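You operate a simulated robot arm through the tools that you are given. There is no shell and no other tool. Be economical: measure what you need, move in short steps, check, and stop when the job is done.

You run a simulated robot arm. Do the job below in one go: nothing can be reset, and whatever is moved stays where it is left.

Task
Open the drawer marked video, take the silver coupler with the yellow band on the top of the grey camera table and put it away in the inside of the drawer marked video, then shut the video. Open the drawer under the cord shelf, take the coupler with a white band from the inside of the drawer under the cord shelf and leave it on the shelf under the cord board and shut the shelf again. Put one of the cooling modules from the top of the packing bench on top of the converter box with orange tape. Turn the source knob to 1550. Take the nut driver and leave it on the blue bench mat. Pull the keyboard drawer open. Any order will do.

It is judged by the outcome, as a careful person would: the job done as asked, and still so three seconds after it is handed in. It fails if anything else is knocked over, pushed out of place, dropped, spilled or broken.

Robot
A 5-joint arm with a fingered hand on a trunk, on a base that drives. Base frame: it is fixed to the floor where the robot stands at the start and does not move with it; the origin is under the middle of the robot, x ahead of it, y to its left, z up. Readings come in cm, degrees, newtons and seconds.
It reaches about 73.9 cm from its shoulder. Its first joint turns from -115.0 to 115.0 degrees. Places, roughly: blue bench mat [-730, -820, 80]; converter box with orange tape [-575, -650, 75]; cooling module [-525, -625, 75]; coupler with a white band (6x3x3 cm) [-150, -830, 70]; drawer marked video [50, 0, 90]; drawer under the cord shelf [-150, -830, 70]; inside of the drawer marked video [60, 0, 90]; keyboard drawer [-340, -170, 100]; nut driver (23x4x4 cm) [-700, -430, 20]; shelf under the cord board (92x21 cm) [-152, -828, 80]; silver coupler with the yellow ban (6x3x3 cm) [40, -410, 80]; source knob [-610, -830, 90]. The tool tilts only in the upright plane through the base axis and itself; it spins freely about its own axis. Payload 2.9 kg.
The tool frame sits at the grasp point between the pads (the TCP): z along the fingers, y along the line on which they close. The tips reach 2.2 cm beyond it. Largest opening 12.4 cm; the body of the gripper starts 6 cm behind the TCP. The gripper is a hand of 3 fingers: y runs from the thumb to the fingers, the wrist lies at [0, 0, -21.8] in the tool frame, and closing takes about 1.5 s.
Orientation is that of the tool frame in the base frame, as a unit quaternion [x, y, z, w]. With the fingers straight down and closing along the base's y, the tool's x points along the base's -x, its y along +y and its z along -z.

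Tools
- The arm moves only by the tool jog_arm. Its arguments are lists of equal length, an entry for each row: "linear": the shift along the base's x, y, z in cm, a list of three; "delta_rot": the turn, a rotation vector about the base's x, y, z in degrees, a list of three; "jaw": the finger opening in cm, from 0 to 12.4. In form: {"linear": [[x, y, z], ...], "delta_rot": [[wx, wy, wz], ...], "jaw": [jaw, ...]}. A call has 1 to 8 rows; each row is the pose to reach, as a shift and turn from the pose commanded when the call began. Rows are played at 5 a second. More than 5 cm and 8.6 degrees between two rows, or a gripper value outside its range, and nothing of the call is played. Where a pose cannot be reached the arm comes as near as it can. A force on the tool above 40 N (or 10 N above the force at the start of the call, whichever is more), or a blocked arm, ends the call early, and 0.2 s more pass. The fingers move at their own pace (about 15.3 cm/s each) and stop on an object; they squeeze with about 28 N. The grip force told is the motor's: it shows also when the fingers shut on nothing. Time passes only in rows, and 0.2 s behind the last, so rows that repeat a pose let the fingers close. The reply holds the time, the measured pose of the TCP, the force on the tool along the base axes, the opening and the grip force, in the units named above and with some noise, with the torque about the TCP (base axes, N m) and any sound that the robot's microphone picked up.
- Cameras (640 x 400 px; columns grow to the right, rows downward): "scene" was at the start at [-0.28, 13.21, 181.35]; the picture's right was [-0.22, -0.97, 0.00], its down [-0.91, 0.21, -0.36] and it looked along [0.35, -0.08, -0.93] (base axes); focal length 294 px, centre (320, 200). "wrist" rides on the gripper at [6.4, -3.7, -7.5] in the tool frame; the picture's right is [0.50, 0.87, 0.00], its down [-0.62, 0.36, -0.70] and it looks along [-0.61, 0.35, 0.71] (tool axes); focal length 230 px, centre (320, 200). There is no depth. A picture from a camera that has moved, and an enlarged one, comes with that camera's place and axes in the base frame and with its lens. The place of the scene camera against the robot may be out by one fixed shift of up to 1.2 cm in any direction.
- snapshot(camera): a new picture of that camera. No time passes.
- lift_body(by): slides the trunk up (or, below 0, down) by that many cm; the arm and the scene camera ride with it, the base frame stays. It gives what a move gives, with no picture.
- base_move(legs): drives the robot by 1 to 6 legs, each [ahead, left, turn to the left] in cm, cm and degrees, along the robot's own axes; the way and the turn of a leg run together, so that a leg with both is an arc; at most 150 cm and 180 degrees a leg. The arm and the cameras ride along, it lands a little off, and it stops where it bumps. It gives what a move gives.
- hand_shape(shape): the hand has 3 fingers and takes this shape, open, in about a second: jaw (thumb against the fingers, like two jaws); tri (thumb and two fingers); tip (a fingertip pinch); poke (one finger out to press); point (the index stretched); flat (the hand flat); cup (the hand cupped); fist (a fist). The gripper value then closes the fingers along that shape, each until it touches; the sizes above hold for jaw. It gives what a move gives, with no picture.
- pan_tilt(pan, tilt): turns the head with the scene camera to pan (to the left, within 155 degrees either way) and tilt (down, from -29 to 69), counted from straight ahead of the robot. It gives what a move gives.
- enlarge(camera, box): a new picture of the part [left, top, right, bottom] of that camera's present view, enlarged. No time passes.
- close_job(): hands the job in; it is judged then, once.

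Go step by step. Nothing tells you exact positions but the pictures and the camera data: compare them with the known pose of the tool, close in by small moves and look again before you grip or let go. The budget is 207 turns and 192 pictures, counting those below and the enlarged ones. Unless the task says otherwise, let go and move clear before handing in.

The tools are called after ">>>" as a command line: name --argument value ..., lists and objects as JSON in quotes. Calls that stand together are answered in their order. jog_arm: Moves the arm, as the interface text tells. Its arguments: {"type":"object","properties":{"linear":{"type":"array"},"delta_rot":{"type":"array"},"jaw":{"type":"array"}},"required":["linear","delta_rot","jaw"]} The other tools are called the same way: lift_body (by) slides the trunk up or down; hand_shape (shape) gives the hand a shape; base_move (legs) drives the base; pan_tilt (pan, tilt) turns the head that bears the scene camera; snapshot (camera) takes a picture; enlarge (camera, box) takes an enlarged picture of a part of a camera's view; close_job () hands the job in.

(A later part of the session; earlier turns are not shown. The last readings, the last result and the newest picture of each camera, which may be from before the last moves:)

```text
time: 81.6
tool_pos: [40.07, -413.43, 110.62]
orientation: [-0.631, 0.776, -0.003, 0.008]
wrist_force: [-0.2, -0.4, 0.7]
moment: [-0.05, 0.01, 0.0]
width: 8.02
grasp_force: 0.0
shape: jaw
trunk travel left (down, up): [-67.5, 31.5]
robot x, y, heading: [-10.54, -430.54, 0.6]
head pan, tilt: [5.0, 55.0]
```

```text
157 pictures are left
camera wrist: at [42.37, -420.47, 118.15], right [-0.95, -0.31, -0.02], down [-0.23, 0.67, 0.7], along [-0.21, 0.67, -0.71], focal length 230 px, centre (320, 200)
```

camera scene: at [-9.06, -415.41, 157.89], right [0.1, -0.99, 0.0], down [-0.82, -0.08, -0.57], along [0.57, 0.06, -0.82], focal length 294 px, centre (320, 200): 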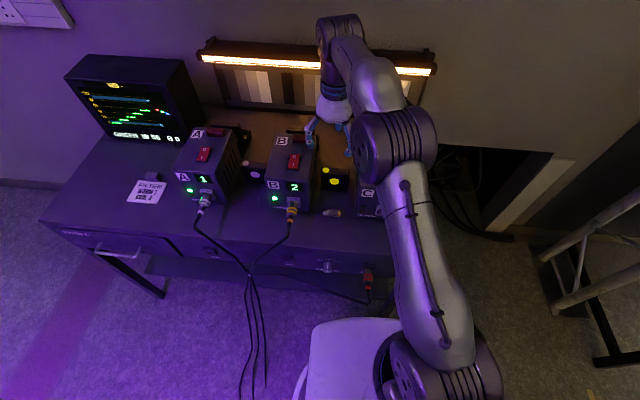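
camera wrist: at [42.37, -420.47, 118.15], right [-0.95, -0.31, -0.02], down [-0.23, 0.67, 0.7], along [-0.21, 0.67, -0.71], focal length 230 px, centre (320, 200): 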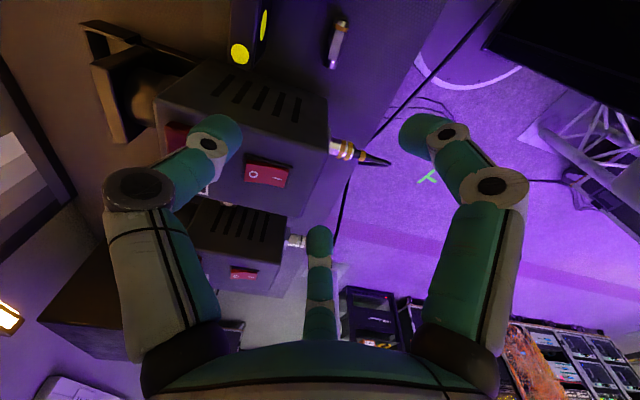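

Re-estimate: coupler at about (38.5, -414.2, 80–81), along y. I'll square the closing direction and come down to just above it.

>>> jog_arm --linear '[[-0.7, -0.3, -2], [-1.4, -0.7, -6], [-1.4, -0.7, -10], [-1.4, -0.7, -14]]' --delta_rot '[[0, 0, 4], [0, 0, 8], [0, 0, 12], [0, 0, 12]]' --jaw '[8, 7, 6, 6]'

>>> snapshot --camera "wrist"

>>> snapshot --camera "scene"

```text
time: 82.6
tool_pos: [38.7, -413.98, 96.69]
orientation: [0.71, -0.705, 0.003, -0.009]
wrist_force: [-0.7, 0.6, 0.1]
moment: [0.03, 0.03, -0.04]
width: 6.04
grasp_force: 0.1
shape: jaw
trunk travel left (down, up): [-67.5, 31.5]
robot x, y, heading: [-10.58, -430.56, 0.9]
head pan, tilt: [5.0, 55.0]
```

```text
156 pictures are left
camera wrist: at [42.37, -420.45, 104.3], right [-0.86, -0.5, -0.02], down [-0.37, 0.61, 0.7], along [-0.34, 0.61, -0.71], focal length 230 px, centre (320, 200)
```

wrist: 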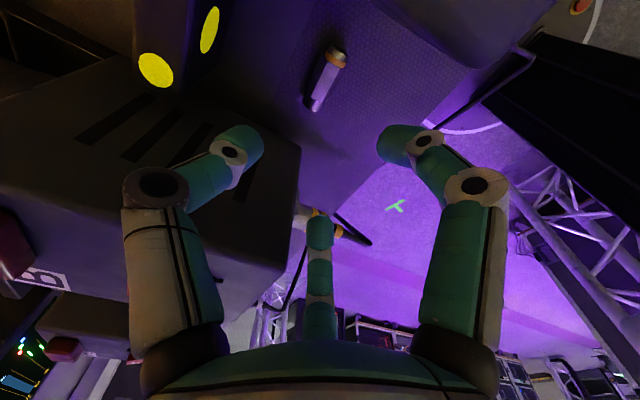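

```text
155 pictures are left
camera scene: at [-9.08, -415.41, 157.9], right [0.1, -0.99, 0.0], down [-0.82, -0.08, -0.57], along [0.57, 0.06, -0.82], focal length 294 px, centre (320, 200)
```

scene: 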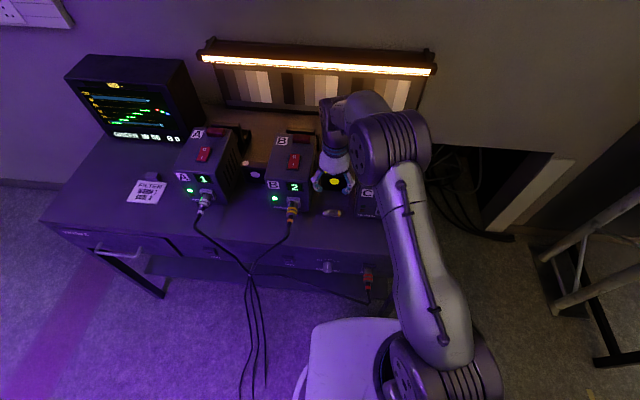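

Triangulated: coupler centre (38.4, -414.2, 80). Descending.

>>> jog_arm --linear '[[-0.3, -0.2, -3], [-0.3, -0.2, -6], [-0.3, -0.2, -9], [-0.3, -0.2, -11]]' --delta_rot '[[0, 0, 0], [0, 0, 0], [0, 0, 0], [0, 0, 0]]' --jaw '[6, 6, 6, 6]'

>>> snapshot --camera "wrist"

>>> enlarge --camera "scene" --box '[260, 120, 420, 220]'

```text
time: 83.3
tool_pos: [38.55, -414.2, 89.96]
orientation: [-0.706, 0.708, -0.006, 0.012]
wrist_force: [-11.5, -1.1, 21.3]
moment: [-1.49, -1.61, -0.84]
width: 6.04
grasp_force: 0.1
shape: jaw
trunk travel left (down, up): [-67.5, 31.5]
robot x, y, heading: [-10.86, -430.16, 0.8]
head pan, tilt: [5.0, 55.0]
stopped in row 3: the force on the tool passed its limit at 144 N (the readings are from after the stop); the commanded pose is now the measured one
```

```text
154 pictures are left
camera wrist: at [42.19, -420.82, 97.47], right [-0.87, -0.5, -0.03], down [-0.37, 0.61, 0.7], along [-0.33, 0.61, -0.72], focal length 230 px, centre (320, 200)
```

wrist: 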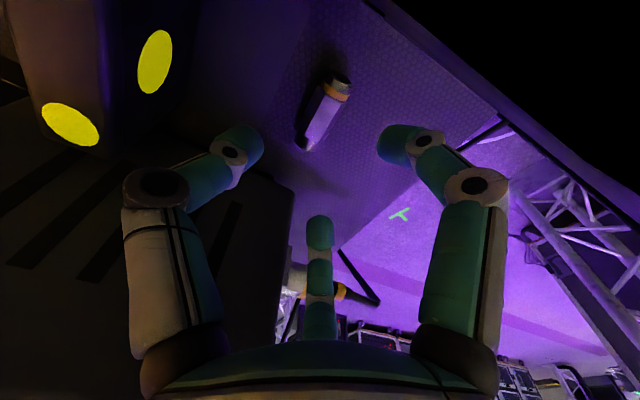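

```text
4.00 times, centred on (340, 170) of scene
camera zoom: at [-9.26, -415.47, 157.9], right [0.1, -0.99, 0.0], down [-0.81, -0.08, -0.57], along [0.57, 0.06, -0.82], focal length 1177 px, centre (240, 320)
```

zoom: 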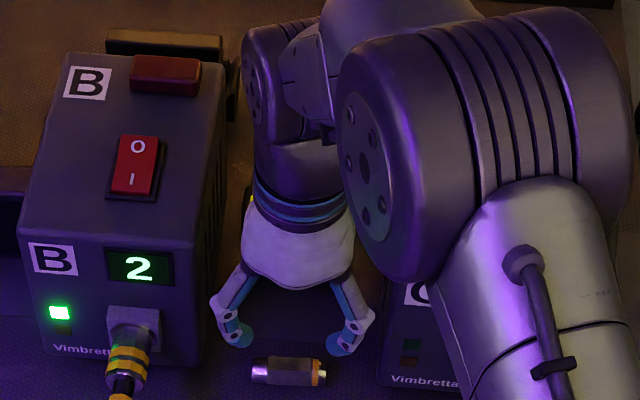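

The 144 N contact was likely the wrist camera housing touching the top of camera C. I'll go up and turn the hand 180° so the housing sits in front of the cameras instead.

>>> jog_arm --linear '[[0, 0, 4], [0, 0, 8], [0, 0, 13], [0, 0, 18]]' --delta_rot '[[0, 0, 0], [0, 0, 0], [0, 0, -4], [0, 0, -12]]' --jaw '[6, 6, 6, 6]'

>>> jog_arm --linear '[[0, 0, 1], [0, 0, 1], [0, 0, 1], [0, 0, 1], [0, 0, 1], [0, 0, 1], [0, 0, 1], [0, 0, 1]]' --delta_rot '[[0, 0, -8.5], [0, 0, -17], [0, 0, -25.5], [0, 0, -34], [0, 0, -42.5], [0, 0, -51], [0, 0, -59.5], [0, 0, -68]]' --jaw '[6, 6, 6, 6, 6, 6, 6, 6]'

>>> jog_arm --linear '[[0, 0, 0], [0, 0, 0], [0, 0, 0], [0, 0, 0], [0, 0, 0], [0, 0, 0], [0, 0, 0], [0, 0, 0]]' --delta_rot '[[0, 0, -8.5], [0, 0, -17], [0, 0, -25.5], [0, 0, -34], [0, 0, -42.5], [0, 0, -51], [0, 0, -59.5], [0, 0, -68]]' --jaw '[6, 6, 6, 6, 6, 6, 6, 6]'

>>> jog_arm --linear '[[0, 0, 0], [0, 0, 0], [0, 0, 0], [0, 0, 0]]' --delta_rot '[[0, 0, -8], [0, 0, -16], [0, 0, -24], [0, 0, -32]]' --jaw '[6, 6, 6, 6]'

>>> snapshot --camera "wrist"

>>> snapshot --camera "scene"

```text
time: 84.3
tool_pos: [38.61, -414.41, 107.95]
orientation: [-0.629, 0.777, -0.004, 0.011]
wrist_force: [0.3, 0.6, -0.2]
moment: [0.02, 0.0, -0.04]
width: 6.02
grasp_force: 0.1
shape: jaw
trunk travel left (down, up): [-67.5, 31.5]
robot x, y, heading: [-10.5, -430.58, 0.7]
head pan, tilt: [5.0, 55.0]
```

```text
time: 86.1
tool_pos: [38.8, -414.27, 108.91]
orientation: [-0.085, 0.996, 0.001, 0.001]
wrist_force: [-0.2, 0.5, 0.1]
moment: [0.02, 0.02, 0.01]
width: 6.03
grasp_force: 0.0
shape: jaw
trunk travel left (down, up): [-67.5, 31.5]
robot x, y, heading: [-10.47, -430.28, 0.8]
head pan, tilt: [5.0, 55.0]
```

```text
time: 87.9
tool_pos: [38.83, -414.34, 108.8]
orientation: [0.487, 0.873, -0.008, -0.007]
wrist_force: [-0.7, 0.2, 0.6]
moment: [-0.01, -0.01, -0.02]
width: 6.06
grasp_force: 0.0
shape: jaw
trunk travel left (down, up): [-67.5, 31.5]
robot x, y, heading: [-10.43, -430.51, 0.5]
head pan, tilt: [5.0, 55.0]
```

```text
time: 88.9
tool_pos: [38.85, -414.36, 108.81]
orientation: [0.709, 0.706, -0.011, -0.005]
wrist_force: [0.2, -0.3, 0.4]
moment: [0.02, 0.02, 0.04]
width: 6.04
grasp_force: 0.1
shape: jaw
trunk travel left (down, up): [-67.5, 31.5]
robot x, y, heading: [-10.63, -430.78, 0.8]
head pan, tilt: [5.0, 55.0]
```

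```text
152 pictures are left
camera wrist: at [35.31, -407.87, 116.35], right [0.87, 0.5, -0.02], down [0.37, -0.61, 0.7], along [0.33, -0.61, -0.72], focal length 230 px, centre (320, 200)
```

wrist: 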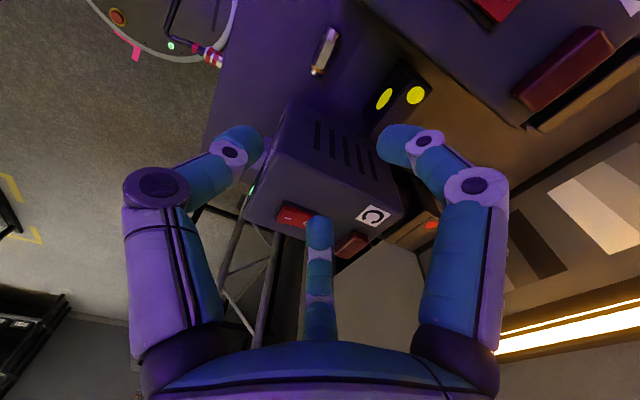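

```text
151 pictures are left
camera scene: at [-9.12, -415.44, 157.89], right [0.1, -0.99, 0.0], down [-0.82, -0.08, -0.57], along [0.57, 0.06, -0.82], focal length 294 px, centre (320, 200)
```

scene: 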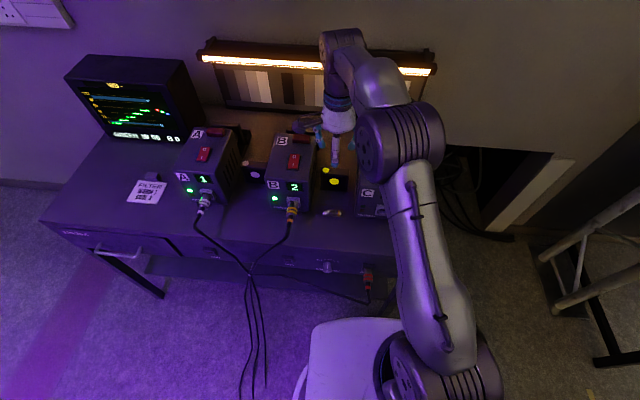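

Cameras look unmoved, and the coupler is still at about (38.6, -414.1). Descending in stages.

>>> jog_arm --linear '[[-0.2, 0.1, -4], [-0.2, 0.1, -8], [-0.2, 0.1, -12], [-0.2, 0.1, -16], [-0.2, 0.1, -19]]' --delta_rot '[[0, 0, 0], [0, 0, 0], [0, 0, 0], [0, 0, 0], [0, 0, 0]]' --jaw '[6, 6, 6, 6, 6]'

>>> snapshot --camera "wrist"

>>> enlarge --camera "scene" --box '[280, 100, 440, 220]'

```text
time: 90.1
tool_pos: [38.72, -414.14, 89.83]
orientation: [0.708, 0.706, -0.011, -0.004]
wrist_force: [0.5, -0.1, 0.2]
moment: [-0.01, -0.03, 0.01]
width: 6.03
grasp_force: 0.2
shape: jaw
trunk travel left (down, up): [-67.5, 31.5]
robot x, y, heading: [-10.83, -430.71, 0.6]
head pan, tilt: [5.0, 55.0]
```

```text
150 pictures are left
camera wrist: at [35.09, -407.66, 97.42], right [0.87, 0.5, -0.02], down [0.37, -0.61, 0.7], along [0.33, -0.61, -0.72], focal length 230 px, centre (320, 200)
```

wrist: 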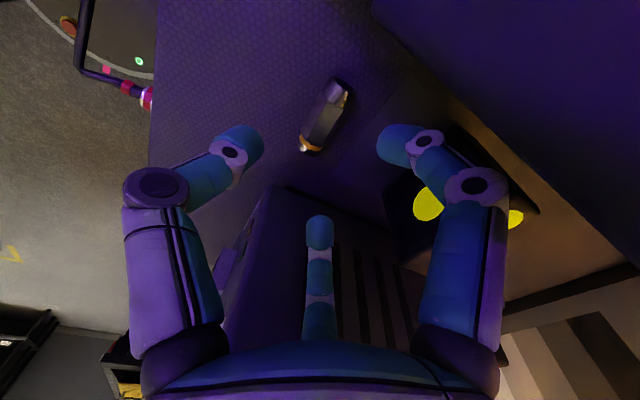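

```text
3.33 times, centred on (360, 160) of scene
camera zoom: at [-9.08, -415.42, 157.9], right [0.1, -0.99, 0.0], down [-0.82, -0.08, -0.57], along [0.57, 0.06, -0.82], focal length 980 px, centre (187, 333)
```

zoom: 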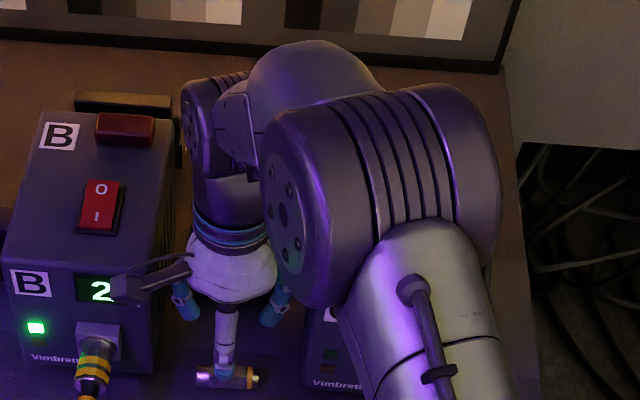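

No contact, and the coupler is between the fingers' planes. The elbow hangs low over camera C, so I'll raise the trunk 10 cm before going further down.

>>> lift_body --by 10

>>> jog_arm --linear '[[0, 0, -3], [0, 0, -6], [0, 0, -9], [0, 0, -12]]' --delta_rot '[[0, 0, 0], [0, 0, 0], [0, 0, 0], [0, 0, 0]]' --jaw '[6, 6, 6, 6]'

>>> enlarge --camera "scene" --box '[280, 100, 440, 220]'

>>> snapshot --camera "wrist"

```text
time: 91.4
tool_pos: [38.56, -414.11, 99.87]
orientation: [0.707, 0.707, -0.011, -0.005]
wrist_force: [0.7, 0.5, 0.3]
moment: [0.0, -0.03, 0.0]
width: 6.03
grasp_force: 0.1
shape: jaw
trunk travel left (down, up): [-77.5, 21.5]
robot x, y, heading: [-10.55, -430.49, 0.6]
head pan, tilt: [5.0, 55.0]
```

```text
time: 92.4
tool_pos: [38.67, -414.28, 87.88]
orientation: [0.707, 0.707, -0.012, -0.005]
wrist_force: [0.1, 1.0, 0.1]
moment: [0.01, 0.0, -0.01]
width: 6.05
grasp_force: 0.0
shape: jaw
trunk travel left (down, up): [-77.5, 21.5]
robot x, y, heading: [-10.34, -430.58, 0.7]
head pan, tilt: [5.0, 55.0]
```

```text
3.33 times, centred on (360, 160) of scene
camera zoom: at [-9.06, -415.4, 167.89], right [0.1, -0.99, 0.0], down [-0.82, -0.08, -0.57], along [0.57, 0.06, -0.82], focal length 980 px, centre (187, 333)
```

zoom: 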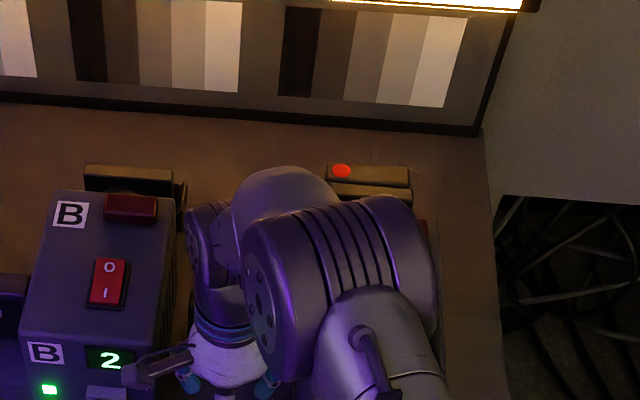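

```text
147 pictures are left
camera wrist: at [35.12, -407.86, 95.42], right [0.87, 0.5, -0.02], down [0.37, -0.61, 0.7], along [0.33, -0.61, -0.72], focal length 230 px, centre (320, 200)
```

wrist: 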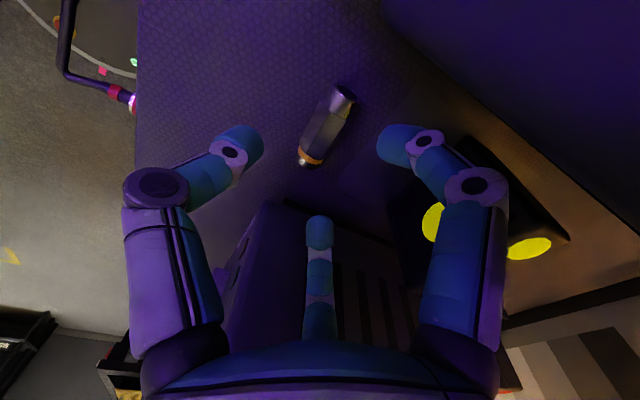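

Aligned. Descend the last 6.5 cm and close.

>>> jog_arm --linear '[[0.1, -0.1, -2.5], [0.1, -0.2, -5], [0.1, -0.2, -6.5], [0.1, -0.2, -6.5], [0.1, -0.2, -6.5], [0.1, -0.2, -6.5], [0.1, -0.2, -6.5], [0.1, -0.2, -6.5]]' --delta_rot '[[0, 0, 0], [0, 0, 0], [0, 0, 0], [0, 0, 0], [0, 0, 0], [0, 0, 0], [0, 0, 0], [0, 0, 0]]' --jaw '[6, 6, 6, 4, 2, 1, 1, 1]'

>>> snapshot --camera "wrist"

```text
time: 94.2
tool_pos: [38.68, -414.48, 81.68]
orientation: [0.708, 0.706, -0.009, -0.003]
wrist_force: [1.2, 1.5, 25.5]
moment: [0.03, -0.03, 0.0]
width: 1.61
grasp_force: 27.8
shape: jaw
trunk travel left (down, up): [-77.5, 21.5]
robot x, y, heading: [-10.18, -430.5, 0.6]
head pan, tilt: [5.0, 55.0]
```

```text
146 pictures are left
camera wrist: at [35.15, -407.96, 89.21], right [0.87, 0.5, -0.02], down [0.37, -0.61, 0.7], along [0.34, -0.61, -0.71], focal length 230 px, centre (320, 200)
```

wrist: 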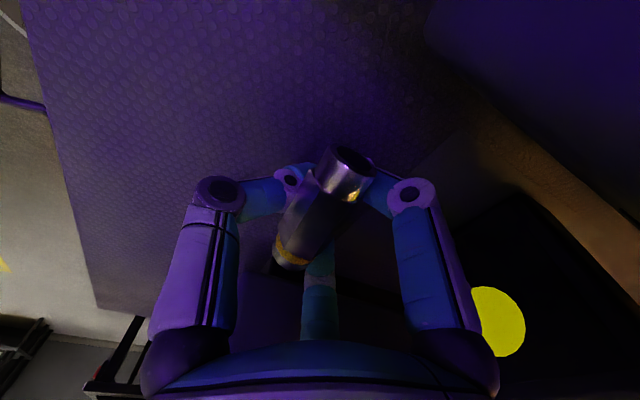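

Gripped, width 1.6. I'll lift straight up.

>>> jog_arm --linear '[[0, 0, 2], [0, 0, 5], [0, 0, 9], [0, 0, 13], [0, 0, 17], [0, 0, 21], [0, 0, 25]]' --delta_rot '[[0, 0, 0], [0, 0, 0], [0, 0, 0], [0, 0, 0], [0, 0, 0], [0, 0, 0], [0, 0, 0]]' --jaw '[0.5, 0.5, 0.5, 0.5, 0.5, 0.5, 0.5]'

>>> snapshot --camera "scene"

>>> snapshot --camera "wrist"

```text
time: 95.8
tool_pos: [38.54, -414.57, 106.54]
orientation: [0.707, 0.707, -0.011, -0.006]
wrist_force: [-0.6, -0.4, -0.7]
moment: [0.02, -0.01, 0.0]
width: 1.4
grasp_force: 28.0
shape: jaw
trunk travel left (down, up): [-77.5, 21.5]
robot x, y, heading: [-10.1, -430.25, 0.7]
head pan, tilt: [5.0, 55.0]
```

```text
145 pictures are left
camera scene: at [-9.22, -415.47, 167.89], right [0.1, -0.99, 0.0], down [-0.81, -0.08, -0.57], along [0.57, 0.06, -0.82], focal length 294 px, centre (320, 200)
```

scene: 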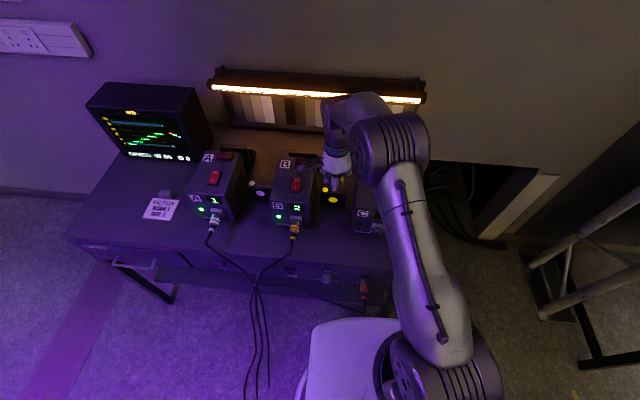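

```text
144 pictures are left
camera wrist: at [35.02, -408.15, 114.04], right [0.87, 0.5, -0.02], down [0.37, -0.61, 0.7], along [0.33, -0.61, -0.72], focal length 230 px, centre (320, 200)
```

wrist: 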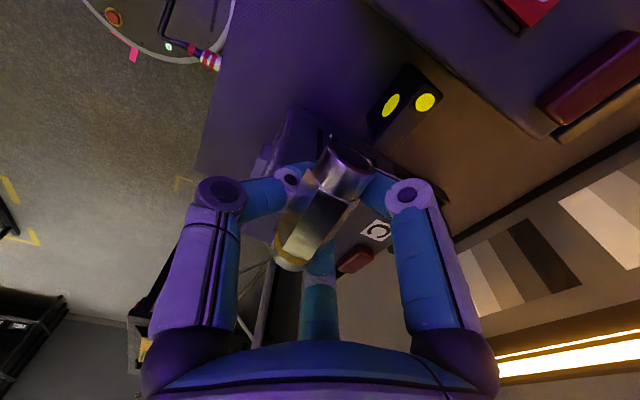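

Coupler is in hand and the cameras are in place. I'll reverse, tuck the arm, and turn to go back.

>>> base_move --legs '[[-15, 0, 0]]'

>>> jog_arm --linear '[[-2, -2, 1], [-4, -4, 2], [-6, -6, 4], [-8, -8, 6], [-9, -10, 8], [-10, -12, 10]]' --delta_rot '[[0, 0, 0], [0, 0, 0], [0, 0, 0], [0, 0, 0], [0, 0, 0], [0, 0, 0]]' --jaw '[0.5, 0.5, 0.5, 0.5, 0.5, 0.5]'

>>> base_move --legs '[[0, 0, 89.5], [105, 0, 0], [0, -42, 0], [150, 0, 0]]'

>>> pan_tilt --pan 0 --tilt 30

>>> snapshot --camera "scene"

```text
time: 97.2
tool_pos: [23.29, -414.92, 106.35]
orientation: [0.708, 0.706, -0.011, -0.005]
wrist_force: [0.1, 0.3, -0.6]
moment: [-0.01, 0.01, -0.01]
width: 1.41
grasp_force: 28.0
shape: jaw
trunk travel left (down, up): [-77.5, 21.5]
robot x, y, heading: [-25.57, -430.39, 0.8]
head pan, tilt: [5.0, 55.0]
```

```text
time: 98.6
tool_pos: [13.33, -426.92, 116.49]
orientation: [0.707, 0.707, -0.008, -0.007]
wrist_force: [-0.1, -0.2, 0.3]
moment: [0.03, 0.0, 0.0]
width: 1.38
grasp_force: 28.0
shape: jaw
trunk travel left (down, up): [-77.5, 21.5]
robot x, y, heading: [-25.47, -430.59, 0.5]
head pan, tilt: [5.0, 55.0]
```

```text
time: 109.7
tool_pos: [-1.89, -283.66, 116.34]
orientation: [-0.002, 1.0, -0.012, 0.0]
wrist_force: [0.3, 0.6, 0.0]
moment: [-0.02, 0.06, 0.01]
width: 1.41
grasp_force: 27.8
shape: jaw
trunk travel left (down, up): [-77.5, 21.5]
robot x, y, heading: [2.03, -322.62, 90.7]
head pan, tilt: [5.0, 55.0]
stopped in leg 3: the robot was blocked; the commanded pose is now the measured one
```

```text
time: 110.5
tool_pos: [-2.25, -283.71, 116.34]
orientation: [-0.001, 1.0, -0.011, 0.0]
wrist_force: [0.6, 0.2, -0.3]
moment: [0.02, 0.01, 0.02]
width: 1.38
grasp_force: 27.5
shape: jaw
trunk travel left (down, up): [-77.5, 21.5]
robot x, y, heading: [1.46, -322.77, 91.0]
head pan, tilt: [0.0, 30.0]
```

```text
143 pictures are left
camera scene: at [-12.43, -320.04, 171.5], right [1.0, 0.02, 0.0], down [0.01, -0.5, -0.87], along [-0.02, 0.87, -0.5], focal length 294 px, centre (320, 200)
```

scene: 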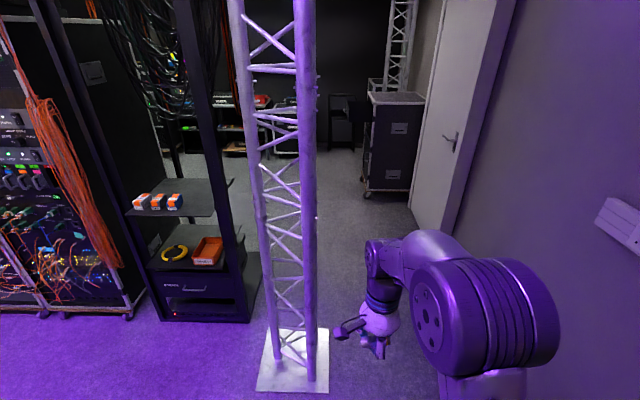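

The base touched the camera table's end while strafing. I'll ease left, go past the table's end, and then continue up the aisle.

>>> base_move --legs '[[0, 3, 0], [52, 0, 0], [0, -18, 0], [150, 0, 0], [30, 0, 0]]'

>>> pan_tilt --pan -160 --tilt 20

>>> snapshot --camera "scene"

```text
time: 123.6
tool_pos: [5.53, -56.43, 116.44]
orientation: [-0.018, 1.0, -0.012, 0.002]
wrist_force: [0.3, 0.9, -0.3]
moment: [-0.04, 0.02, 0.0]
width: 1.4
grasp_force: 28.5
shape: jaw
trunk travel left (down, up): [-77.5, 21.5]
robot x, y, heading: [10.63, -95.09, 92.6]
head pan, tilt: [0.0, 30.0]
```

```text
time: 126.0
tool_pos: [5.49, -56.34, 116.42]
orientation: [-0.018, 1.0, -0.012, 0.002]
wrist_force: [-1.1, -0.4, 0.0]
moment: [-0.01, 0.02, 0.01]
width: 1.39
grasp_force: 27.6
shape: jaw
trunk travel left (down, up): [-77.5, 21.5]
robot x, y, heading: [11.19, -95.28, 92.8]
head pan, tilt: [-154.7, 20.0]
```

```text
142 pictures are left
camera scene: at [1.34, -110.29, 173.11], right [-0.88, -0.47, 0.0], down [-0.16, 0.3, -0.94], along [0.44, -0.83, -0.34], focal length 294 px, centre (320, 200)
```

scene: 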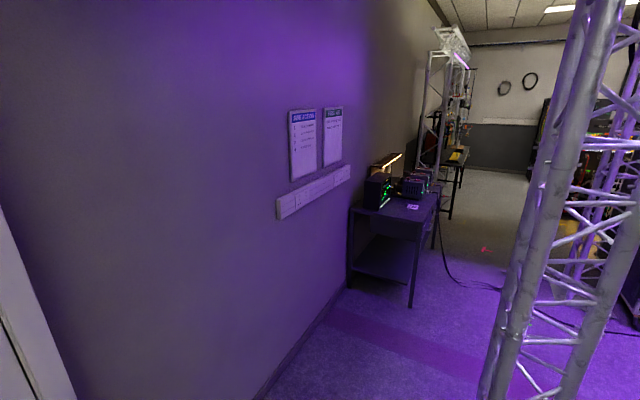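

The table looks fine. I'll now line up in front of the video drawer.

>>> base_move --legs '[[0, 62, 0], [0, 0, -92], [0, 95, 0]]'

>>> pan_tilt --pan 0 --tilt 50

>>> snapshot --camera "scene"

```text
time: 129.7
tool_pos: [-57.52, -59.42, 116.38]
orientation: [-0.031, 0.999, -0.012, 0.001]
wrist_force: [-0.2, -0.2, 0.0]
moment: [-0.01, -0.02, 0.0]
width: 1.39
grasp_force: 27.6
shape: jaw
trunk travel left (down, up): [-77.5, 21.5]
robot x, y, heading: [-51.09, -98.41, 94.2]
head pan, tilt: [-154.7, 20.0]
stopped in leg 1: the robot was blocked; the commanded pose is now the measured one
```

```text
time: 132.1
tool_pos: [-57.51, -59.42, 116.3]
orientation: [-0.03, 0.999, -0.011, 0.002]
wrist_force: [0.1, 0.1, -0.6]
moment: [-0.03, 0.0, -0.02]
width: 1.41
grasp_force: 28.1
shape: jaw
trunk travel left (down, up): [-77.5, 21.5]
robot x, y, heading: [-50.68, -98.25, 94.1]
head pan, tilt: [0.0, 50.0]
```

```text
141 pictures are left
camera scene: at [-65.51, -97.66, 168.55], right [1.0, 0.07, 0.0], down [0.06, -0.76, -0.64], along [-0.05, 0.64, -0.77], focal length 294 px, centre (320, 200)
```

scene: 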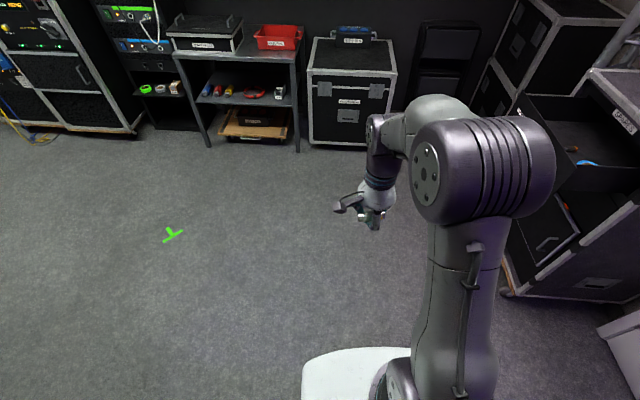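

I touched the cable rack behind; I'll move off it, then turn and strafe.

>>> base_move --legs '[[3, -4, 0], [22, 0, 0], [0, 0, -94], [0, 76, 0]]'

>>> snapshot --camera "scene"

>>> pan_tilt --pan -120 --tilt 35

>>> snapshot --camera "scene"

```text
time: 141.8
tool_pos: [-14.31, 7.62, 116.27]
orientation: [0.689, 0.725, -0.009, -0.007]
wrist_force: [0.8, 0.2, -0.1]
moment: [-0.01, 0.0, -0.01]
width: 1.43
grasp_force: 27.6
shape: jaw
trunk travel left (down, up): [-77.5, 21.5]
robot x, y, heading: [-53.42, 1.85, 3.7]
head pan, tilt: [0.0, 50.0]
```

```text
140 pictures are left
camera scene: at [-52.31, 16.17, 168.55], right [0.06, -1.0, 0.0], down [-0.76, -0.05, -0.64], along [0.64, 0.04, -0.77], focal length 294 px, centre (320, 200)
```

scene: 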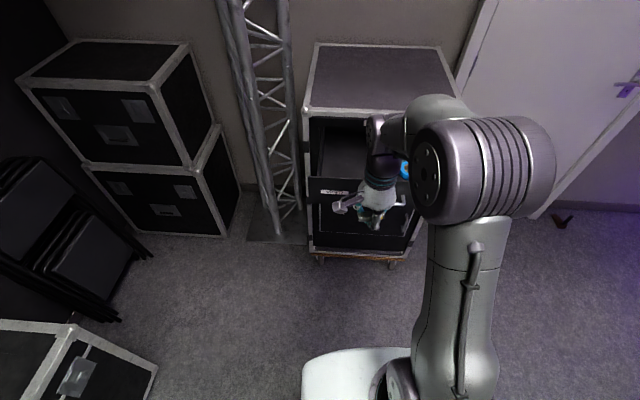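

```text
time: 143.8
tool_pos: [-14.54, 7.53, 116.42]
orientation: [0.689, 0.725, -0.01, -0.007]
wrist_force: [-0.2, 0.3, -0.8]
moment: [0.04, 0.01, 0.01]
width: 1.36
grasp_force: 28.2
shape: jaw
trunk travel left (down, up): [-77.5, 21.5]
robot x, y, heading: [-53.17, 1.42, 3.5]
head pan, tilt: [-120.0, 35.0]
```

```text
139 pictures are left
camera scene: at [-63.9, 7.78, 170.72], right [-0.9, 0.44, 0.0], down [0.25, 0.51, -0.82], along [-0.36, -0.73, -0.57], focal length 294 px, centre (320, 200)
```

scene: 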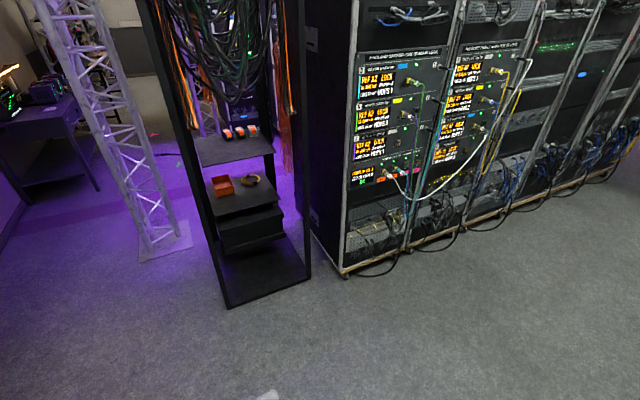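

Everything behind is in order. I'll drive up so the hand can reach over the open drawer.

>>> base_move --legs '[[21, 0, -3]]'

>>> jog_arm --linear '[[3, 0, 0], [6, 0, 0], [9, 0.5, 0], [12, 1, 0], [15, 1.5, 0]]' --delta_rot '[[0, 0, 0], [0, 0, 0], [0, 0, 0], [0, 0, 0], [0, 0, 0]]' --jaw '[0.5, 0.5, 0.5, 0.5, 0.5]'

>>> pan_tilt --pan 0 --tilt 55

>>> snapshot --camera "scene"

>>> snapshot --camera "wrist"

```text
time: 145.5
tool_pos: [7.5, 6.69, 116.44]
orientation: [0.706, 0.708, -0.009, -0.007]
wrist_force: [-0.5, 0.9, -0.3]
moment: [0.01, -0.01, -0.02]
width: 1.41
grasp_force: 27.9
shape: jaw
trunk travel left (down, up): [-77.5, 21.5]
robot x, y, heading: [-31.76, 2.6, 0.7]
head pan, tilt: [-120.0, 35.0]
```

```text
time: 146.7
tool_pos: [22.51, 7.94, 116.28]
orientation: [0.706, 0.708, -0.011, -0.009]
wrist_force: [-0.8, 0.0, -0.1]
moment: [-0.01, -0.02, -0.01]
width: 1.38
grasp_force: 28.1
shape: jaw
trunk travel left (down, up): [-77.5, 21.5]
robot x, y, heading: [-31.8, 2.52, 0.8]
head pan, tilt: [-120.0, 35.0]
```

```text
time: 148.7
tool_pos: [22.4, 8.03, 116.37]
orientation: [0.706, 0.709, -0.009, -0.008]
wrist_force: [0.2, 0.4, 0.1]
moment: [0.02, 0.0, 0.0]
width: 1.38
grasp_force: 27.8
shape: jaw
trunk travel left (down, up): [-77.5, 21.5]
robot x, y, heading: [-31.56, 2.27, 1.0]
head pan, tilt: [0.0, 55.0]
```

```text
138 pictures are left
camera scene: at [-30.46, 16.95, 167.9], right [0.02, -1.0, 0.0], down [-0.82, -0.01, -0.57], along [0.57, 0.01, -0.82], focal length 294 px, centre (320, 200)
```

scene: 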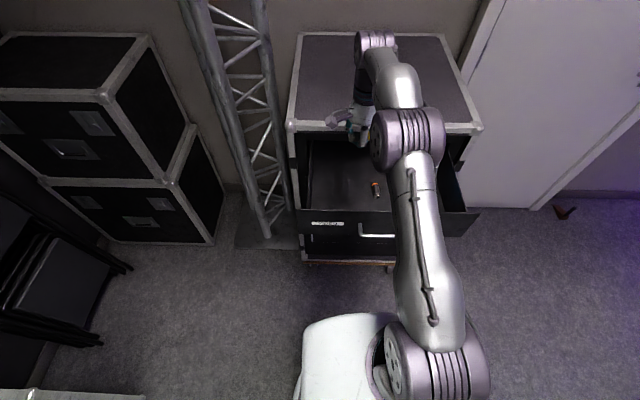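

```text
137 pictures are left
camera wrist: at [18.89, 14.33, 124.03], right [0.86, 0.5, -0.02], down [0.37, -0.61, 0.69], along [0.34, -0.61, -0.72], focal length 230 px, centre (320, 200)
```

wrist: 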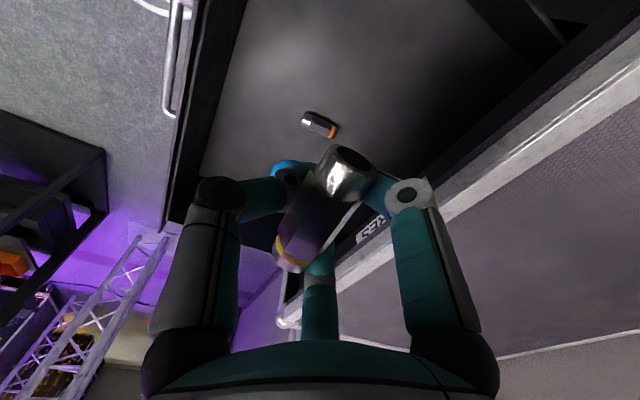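

The drawer's left side is free. I'll lower the coupler there, at about (22, 9.5).

>>> jog_arm --linear '[[0, 0.5, -3], [0, 1, -6], [0, 1.5, -9], [0, 1.5, -12], [0, 1.5, -15], [0, 1.5, -18], [0, 1.5, -20], [0, 1.5, -22]]' --delta_rot '[[0, 0, 0], [0, 0, 0], [0, 0, 0], [0, 0, 0], [0, 0, 0], [0, 0, 0], [0, 0, 0], [0, 0, 0]]' --jaw '[0.5, 0.5, 0.5, 0.5, 0.5, 0.5, 0.5, 0.5]'

>>> snapshot --camera "scene"

>>> snapshot --camera "wrist"

```text
time: 150.5
tool_pos: [22.47, 9.56, 94.52]
orientation: [0.706, 0.708, -0.009, -0.007]
wrist_force: [0.5, -1.1, 0.0]
moment: [-0.02, 0.01, 0.01]
width: 1.35
grasp_force: 27.5
shape: jaw
trunk travel left (down, up): [-77.5, 21.5]
robot x, y, heading: [-31.93, 2.63, 0.9]
head pan, tilt: [0.0, 55.0]
```

```text
136 pictures are left
camera scene: at [-30.42, 16.96, 167.9], right [0.02, -1.0, 0.0], down [-0.82, -0.01, -0.57], along [0.57, 0.01, -0.82], focal length 294 px, centre (320, 200)
```

scene: 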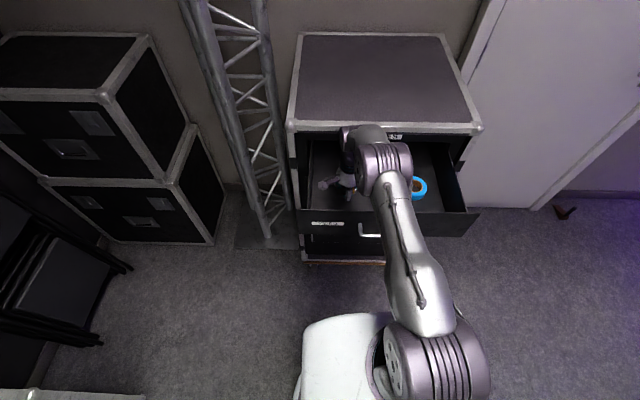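

```text
135 pictures are left
camera wrist: at [18.89, 15.98, 102.16], right [0.86, 0.5, -0.02], down [0.37, -0.61, 0.69], along [0.34, -0.61, -0.72], focal length 230 px, centre (320, 200)
```

wrist: 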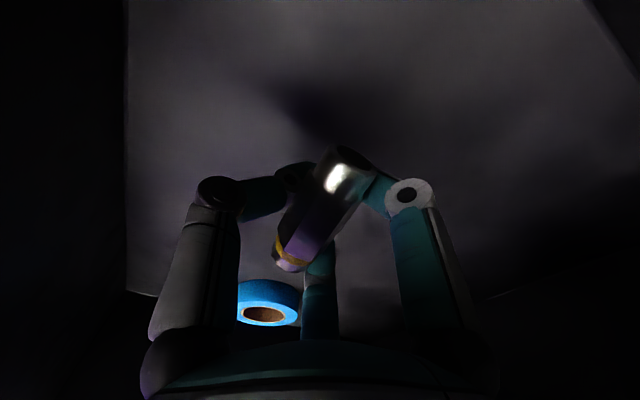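

Now slow steps down until contact.

>>> jog_arm --linear '[[0, 0, -1], [0, 0, -1.7], [0, 0, -2.4], [0, 0, -3]]' --delta_rot '[[0, 0, 0], [0, 0, 0], [0, 0, 0], [0, 0, 0]]' --jaw '[0.5, 0.5, 0.5, 0.5]'

>>> snapshot --camera "wrist"

```text
time: 151.5
tool_pos: [22.46, 9.56, 91.43]
orientation: [0.706, 0.708, -0.008, -0.006]
wrist_force: [1.2, -0.7, 1.5]
moment: [0.0, -0.06, 0.01]
width: 1.34
grasp_force: 27.9
shape: jaw
trunk travel left (down, up): [-77.5, 21.5]
robot x, y, heading: [-31.95, 2.6, 0.8]
head pan, tilt: [0.0, 55.0]
```

```text
134 pictures are left
camera wrist: at [18.81, 15.99, 99.08], right [0.86, 0.5, -0.02], down [0.37, -0.61, 0.7], along [0.34, -0.61, -0.72], focal length 230 px, centre (320, 200)
```

wrist: 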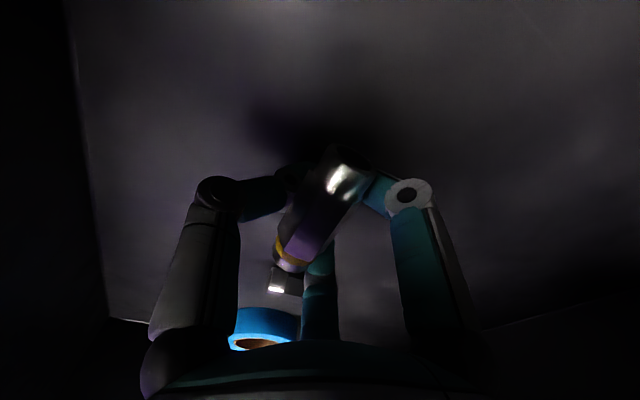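

>>> jog_arm --linear '[[0, 0, -0.4], [0, 0, -0.8], [0, 0, -1.2], [0, 0, -1.6], [0, 0, -2]]' --delta_rot '[[0, 0, 0], [0, 0, 0], [0, 0, 0], [0, 0, 0], [0, 0, 0]]' --jaw '[0.5, 0.5, 0.5, 0.5, 0.5]'

```text
time: 152.1
tool_pos: [22.55, 9.54, 91.53]
orientation: [0.707, 0.708, -0.002, -0.002]
wrist_force: [-1.5, -1.9, 27.7]
moment: [0.02, 0.06, 0.0]
width: 1.52
grasp_force: 27.7
shape: jaw
trunk travel left (down, up): [-77.5, 21.5]
robot x, y, heading: [-31.75, 2.22, 0.8]
head pan, tilt: [0.0, 55.0]
stopped in row 3: the force on the tool passed its limit at 43 N (the readings are from after the stop); the commanded pose is now the measured one
```

The fingers are on the drawer floor. Release and lift out.

>>> jog_arm --linear '[[0, 0, 0.1], [0, 0, 0.1], [0, 0, 0.1], [0, 0, 0.1], [0, 0, 3], [0, 0, 7], [0, 0, 11], [0, 0, 15]]' --delta_rot '[[0, 0, 0], [0, 0, 0], [0, 0, 0], [0, 0, 0], [0, 0, 0], [0, 0, 0], [0, 0, 0], [0, 0, 0]]' --jaw '[3, 5, 5, 5, 5, 5, 5, 5]'

>>> snapshot --camera "wrist"

```text
time: 153.9
tool_pos: [22.53, 9.08, 105.93]
orientation: [0.707, 0.707, -0.006, -0.005]
wrist_force: [-0.4, 0.1, -0.1]
moment: [-0.01, -0.03, -0.03]
width: 4.99
grasp_force: 0.1
shape: jaw
trunk travel left (down, up): [-77.5, 21.5]
robot x, y, heading: [-31.8, 2.66, 0.8]
head pan, tilt: [0.0, 55.0]
```

```text
133 pictures are left
camera wrist: at [18.92, 15.53, 113.6], right [0.86, 0.5, -0.02], down [0.37, -0.61, 0.7], along [0.34, -0.61, -0.72], focal length 230 px, centre (320, 200)
```

wrist: 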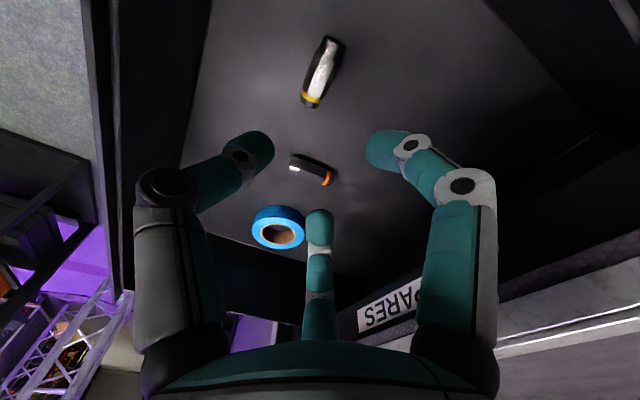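

The coupler lies in the drawer. I'll rise, back off, and level the closed hand to push the drawer shut.

>>> jog_arm --linear '[[0, 0, 4], [0, 0, 8], [0, 0, 10]]' --delta_rot '[[0, 0, 0], [0, 0, 0], [0, 0, 0]]' --jaw '[4, 2, 0]'

>>> base_move --legs '[[-34, 0, 0]]'

>>> jog_arm --linear '[[1, -1, -2], [1, -2, -4], [2, -3, -6], [2, -4, -8], [3, -5, -10], [3, -6, -12], [4, -7, -14], [4, -7, -15]]' --delta_rot '[[0, -8.5, 0], [0, -17, 0], [0, -25.5, 0], [0, -34, 0], [0, -42.5, 0], [0, -51, 0], [0, -59.5, 0], [0, -68, 0]]' --jaw '[0, 0, 0, 0, 0, 0, 0, 0]'

>>> jog_arm --linear '[[0, 0, -0.5], [0, 0, -1]]' --delta_rot '[[0, -8, 0], [0, -16, 0]]' --jaw '[0, 0]'

>>> snapshot --camera "scene"

>>> snapshot --camera "wrist"

```text
time: 154.7
tool_pos: [22.5, 9.61, 115.82]
orientation: [0.706, 0.708, -0.006, -0.005]
wrist_force: [0.5, 0.1, 0.7]
moment: [-0.03, 0.01, 0.01]
width: 0.03
grasp_force: 19.2
shape: jaw
trunk travel left (down, up): [-77.5, 21.5]
robot x, y, heading: [-31.77, 2.68, 0.6]
head pan, tilt: [0.0, 55.0]
```

```text
time: 156.9
tool_pos: [-12.09, 9.27, 115.87]
orientation: [0.703, 0.711, -0.007, -0.004]
wrist_force: [0.5, 0.1, -0.3]
moment: [0.0, -0.03, 0.03]
width: 0.01
grasp_force: 28.0
shape: jaw
trunk travel left (down, up): [-77.5, 21.5]
robot x, y, heading: [-65.66, 1.77, 1.5]
head pan, tilt: [0.0, 55.0]
```

```text
time: 158.8
tool_pos: [-8.14, 2.09, 100.82]
orientation: [0.585, 0.593, 0.389, 0.393]
wrist_force: [-0.1, 0.4, 0.1]
moment: [-0.01, -0.01, -0.01]
width: 0.0
grasp_force: 27.9
shape: jaw
out of reach, approached as far as the arm can: row 2, 3, 4, 5, 6
trunk travel left (down, up): [-77.5, 21.5]
robot x, y, heading: [-65.85, 2.23, 1.6]
head pan, tilt: [0.0, 55.0]
```

```text
time: 159.3
tool_pos: [-8.09, 2.24, 99.96]
orientation: [0.524, 0.534, 0.468, 0.47]
wrist_force: [0.4, -0.1, 0.6]
moment: [-0.01, -0.01, -0.02]
width: 0.01
grasp_force: 27.9
shape: jaw
trunk travel left (down, up): [-77.5, 21.5]
robot x, y, heading: [-66.36, 1.9, 1.5]
head pan, tilt: [0.0, 55.0]
```

```text
132 pictures are left
camera scene: at [-64.94, 16.26, 167.9], right [0.02, -1.0, 0.0], down [-0.82, -0.02, -0.57], along [0.57, 0.01, -0.82], focal length 294 px, centre (320, 200)
```

scene: 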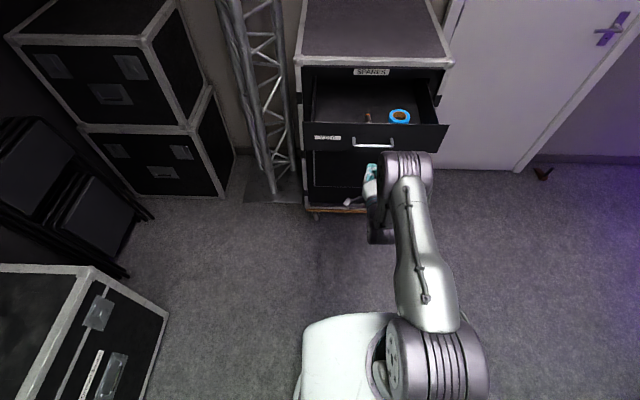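

```text
131 pictures are left
camera wrist: at [-15.95, 8.5, 97.09], right [0.1, 0.51, 0.85], down [-0.65, -0.62, 0.44], along [0.75, -0.6, 0.27], focal length 230 px, centre (320, 200)
```

wrist: 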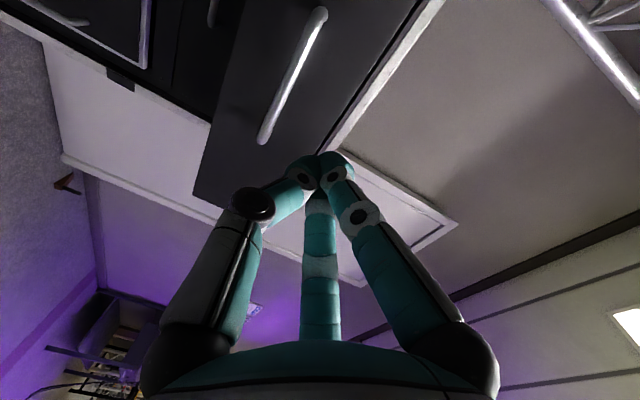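

The fingertips point at the panel strip above the handle. I'll push by driving forward.

>>> base_move --legs '[[30, 0, -1]]'

>>> snapshot --camera "scene"

```text
time: 161.4
tool_pos: [23.19, 2.84, 99.84]
orientation: [0.526, 0.533, 0.467, 0.47]
wrist_force: [0.2, -0.4, 0.2]
moment: [-0.01, 0.01, 0.01]
width: 0.0
grasp_force: 27.8
shape: jaw
trunk travel left (down, up): [-77.5, 21.5]
robot x, y, heading: [-34.59, 2.73, 1.2]
head pan, tilt: [0.0, 55.0]
```

```text
130 pictures are left
camera scene: at [-33.82, 16.99, 167.9], right [0.02, -1.0, 0.0], down [-0.82, -0.02, -0.57], along [0.57, 0.01, -0.82], focal length 294 px, centre (320, 200)
```

scene: 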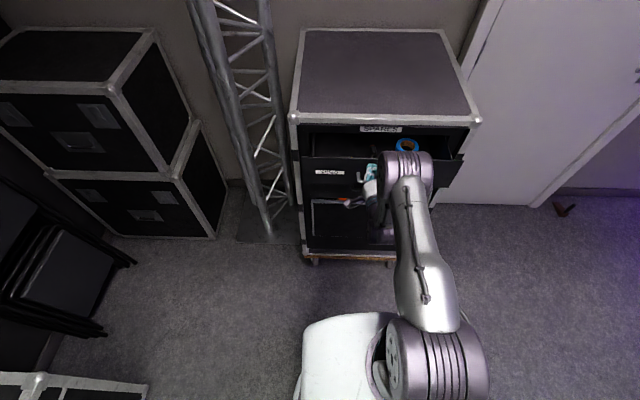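

The drawer is sliding in. Another 11 cm, then finish with the arm.

>>> base_move --legs '[[10.5, 0, 0]]'

>>> jog_arm --linear '[[1, 0, 0], [2, 0, 0], [3, 0, 0], [4, 0, 0]]' --delta_rot '[[0, 0, 0], [0, 0, 0], [0, 0, 0], [0, 0, 0]]' --jaw '[0, 0, 0, 0]'

>>> snapshot --camera "scene"

```text
time: 162.6
tool_pos: [33.77, 2.98, 99.91]
orientation: [0.525, 0.533, 0.467, 0.471]
wrist_force: [0.0, 0.3, -0.5]
moment: [0.02, 0.01, -0.01]
width: 0.02
grasp_force: 27.7
shape: jaw
trunk travel left (down, up): [-77.5, 21.5]
robot x, y, heading: [-24.61, 2.93, 1.3]
head pan, tilt: [0.0, 55.0]
```

```text
time: 163.2
tool_pos: [33.92, 2.92, 100.06]
orientation: [0.527, 0.534, 0.465, 0.469]
wrist_force: [-27.6, 0.6, 7.4]
moment: [-0.01, -0.32, -0.02]
width: 0.0
grasp_force: 27.6
shape: jaw
trunk travel left (down, up): [-77.5, 21.5]
robot x, y, heading: [-24.37, 2.83, 1.4]
head pan, tilt: [0.0, 55.0]
stopped in row 2: the force on the tool passed its limit at 45 N (the readings are from after the stop); the commanded pose is now the measured one
```

```text
129 pictures are left
camera scene: at [-24.48, 17.23, 167.93], right [0.02, -1.0, 0.0], down [-0.81, -0.02, -0.58], along [0.58, 0.01, -0.82], focal length 294 px, centre (320, 200)
```

scene: 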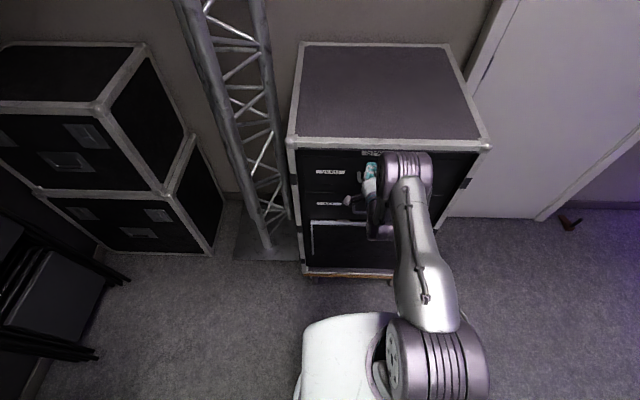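

It meets a firm stop, so it should be shut. I'll back off and check.

>>> base_move --legs '[[-30, 0, 0]]'

>>> enlarge --camera "scene" --box '[270, 20, 470, 145]'

>>> pan_tilt --pan -130 --tilt 25

>>> snapshot --camera "scene"

```text
time: 165.2
tool_pos: [5.23, 2.36, 99.64]
orientation: [0.53, 0.535, 0.463, 0.468]
wrist_force: [-0.2, -0.3, 0.7]
moment: [0.01, -0.03, 0.03]
width: 0.01
grasp_force: 27.9
shape: jaw
trunk travel left (down, up): [-77.5, 21.5]
robot x, y, heading: [-53.68, 2.24, 1.1]
head pan, tilt: [0.0, 55.0]
```

```text
3.20 times, centred on (370, 82) of scene
camera zoom: at [-52.69, 16.63, 167.9], right [0.02, -1.0, 0.0], down [-0.82, -0.02, -0.57], along [0.57, 0.01, -0.82], focal length 941 px, centre (160, 576)
```

zoom: 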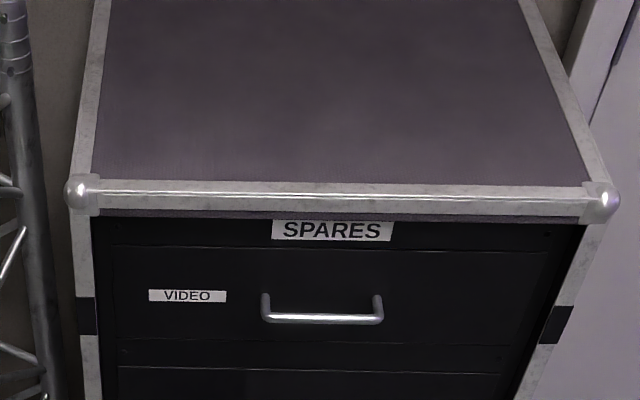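

```text
time: 167.3
tool_pos: [5.28, 2.24, 99.49]
orientation: [0.529, 0.536, 0.463, 0.467]
wrist_force: [0.5, -0.2, -1.0]
moment: [0.02, 0.02, -0.01]
width: 0.01
grasp_force: 28.0
shape: jaw
trunk travel left (down, up): [-77.5, 21.5]
robot x, y, heading: [-53.87, 2.06, 1.1]
head pan, tilt: [-130.0, 25.0]
```

```text
127 pictures are left
camera scene: at [-65.63, 9.32, 172.3], right [-0.78, 0.63, 0.0], down [0.27, 0.33, -0.91], along [-0.57, -0.71, -0.42], focal length 294 px, centre (320, 200)
```

scene: 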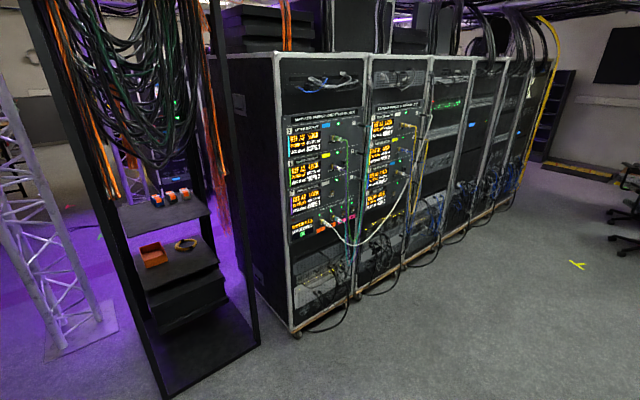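

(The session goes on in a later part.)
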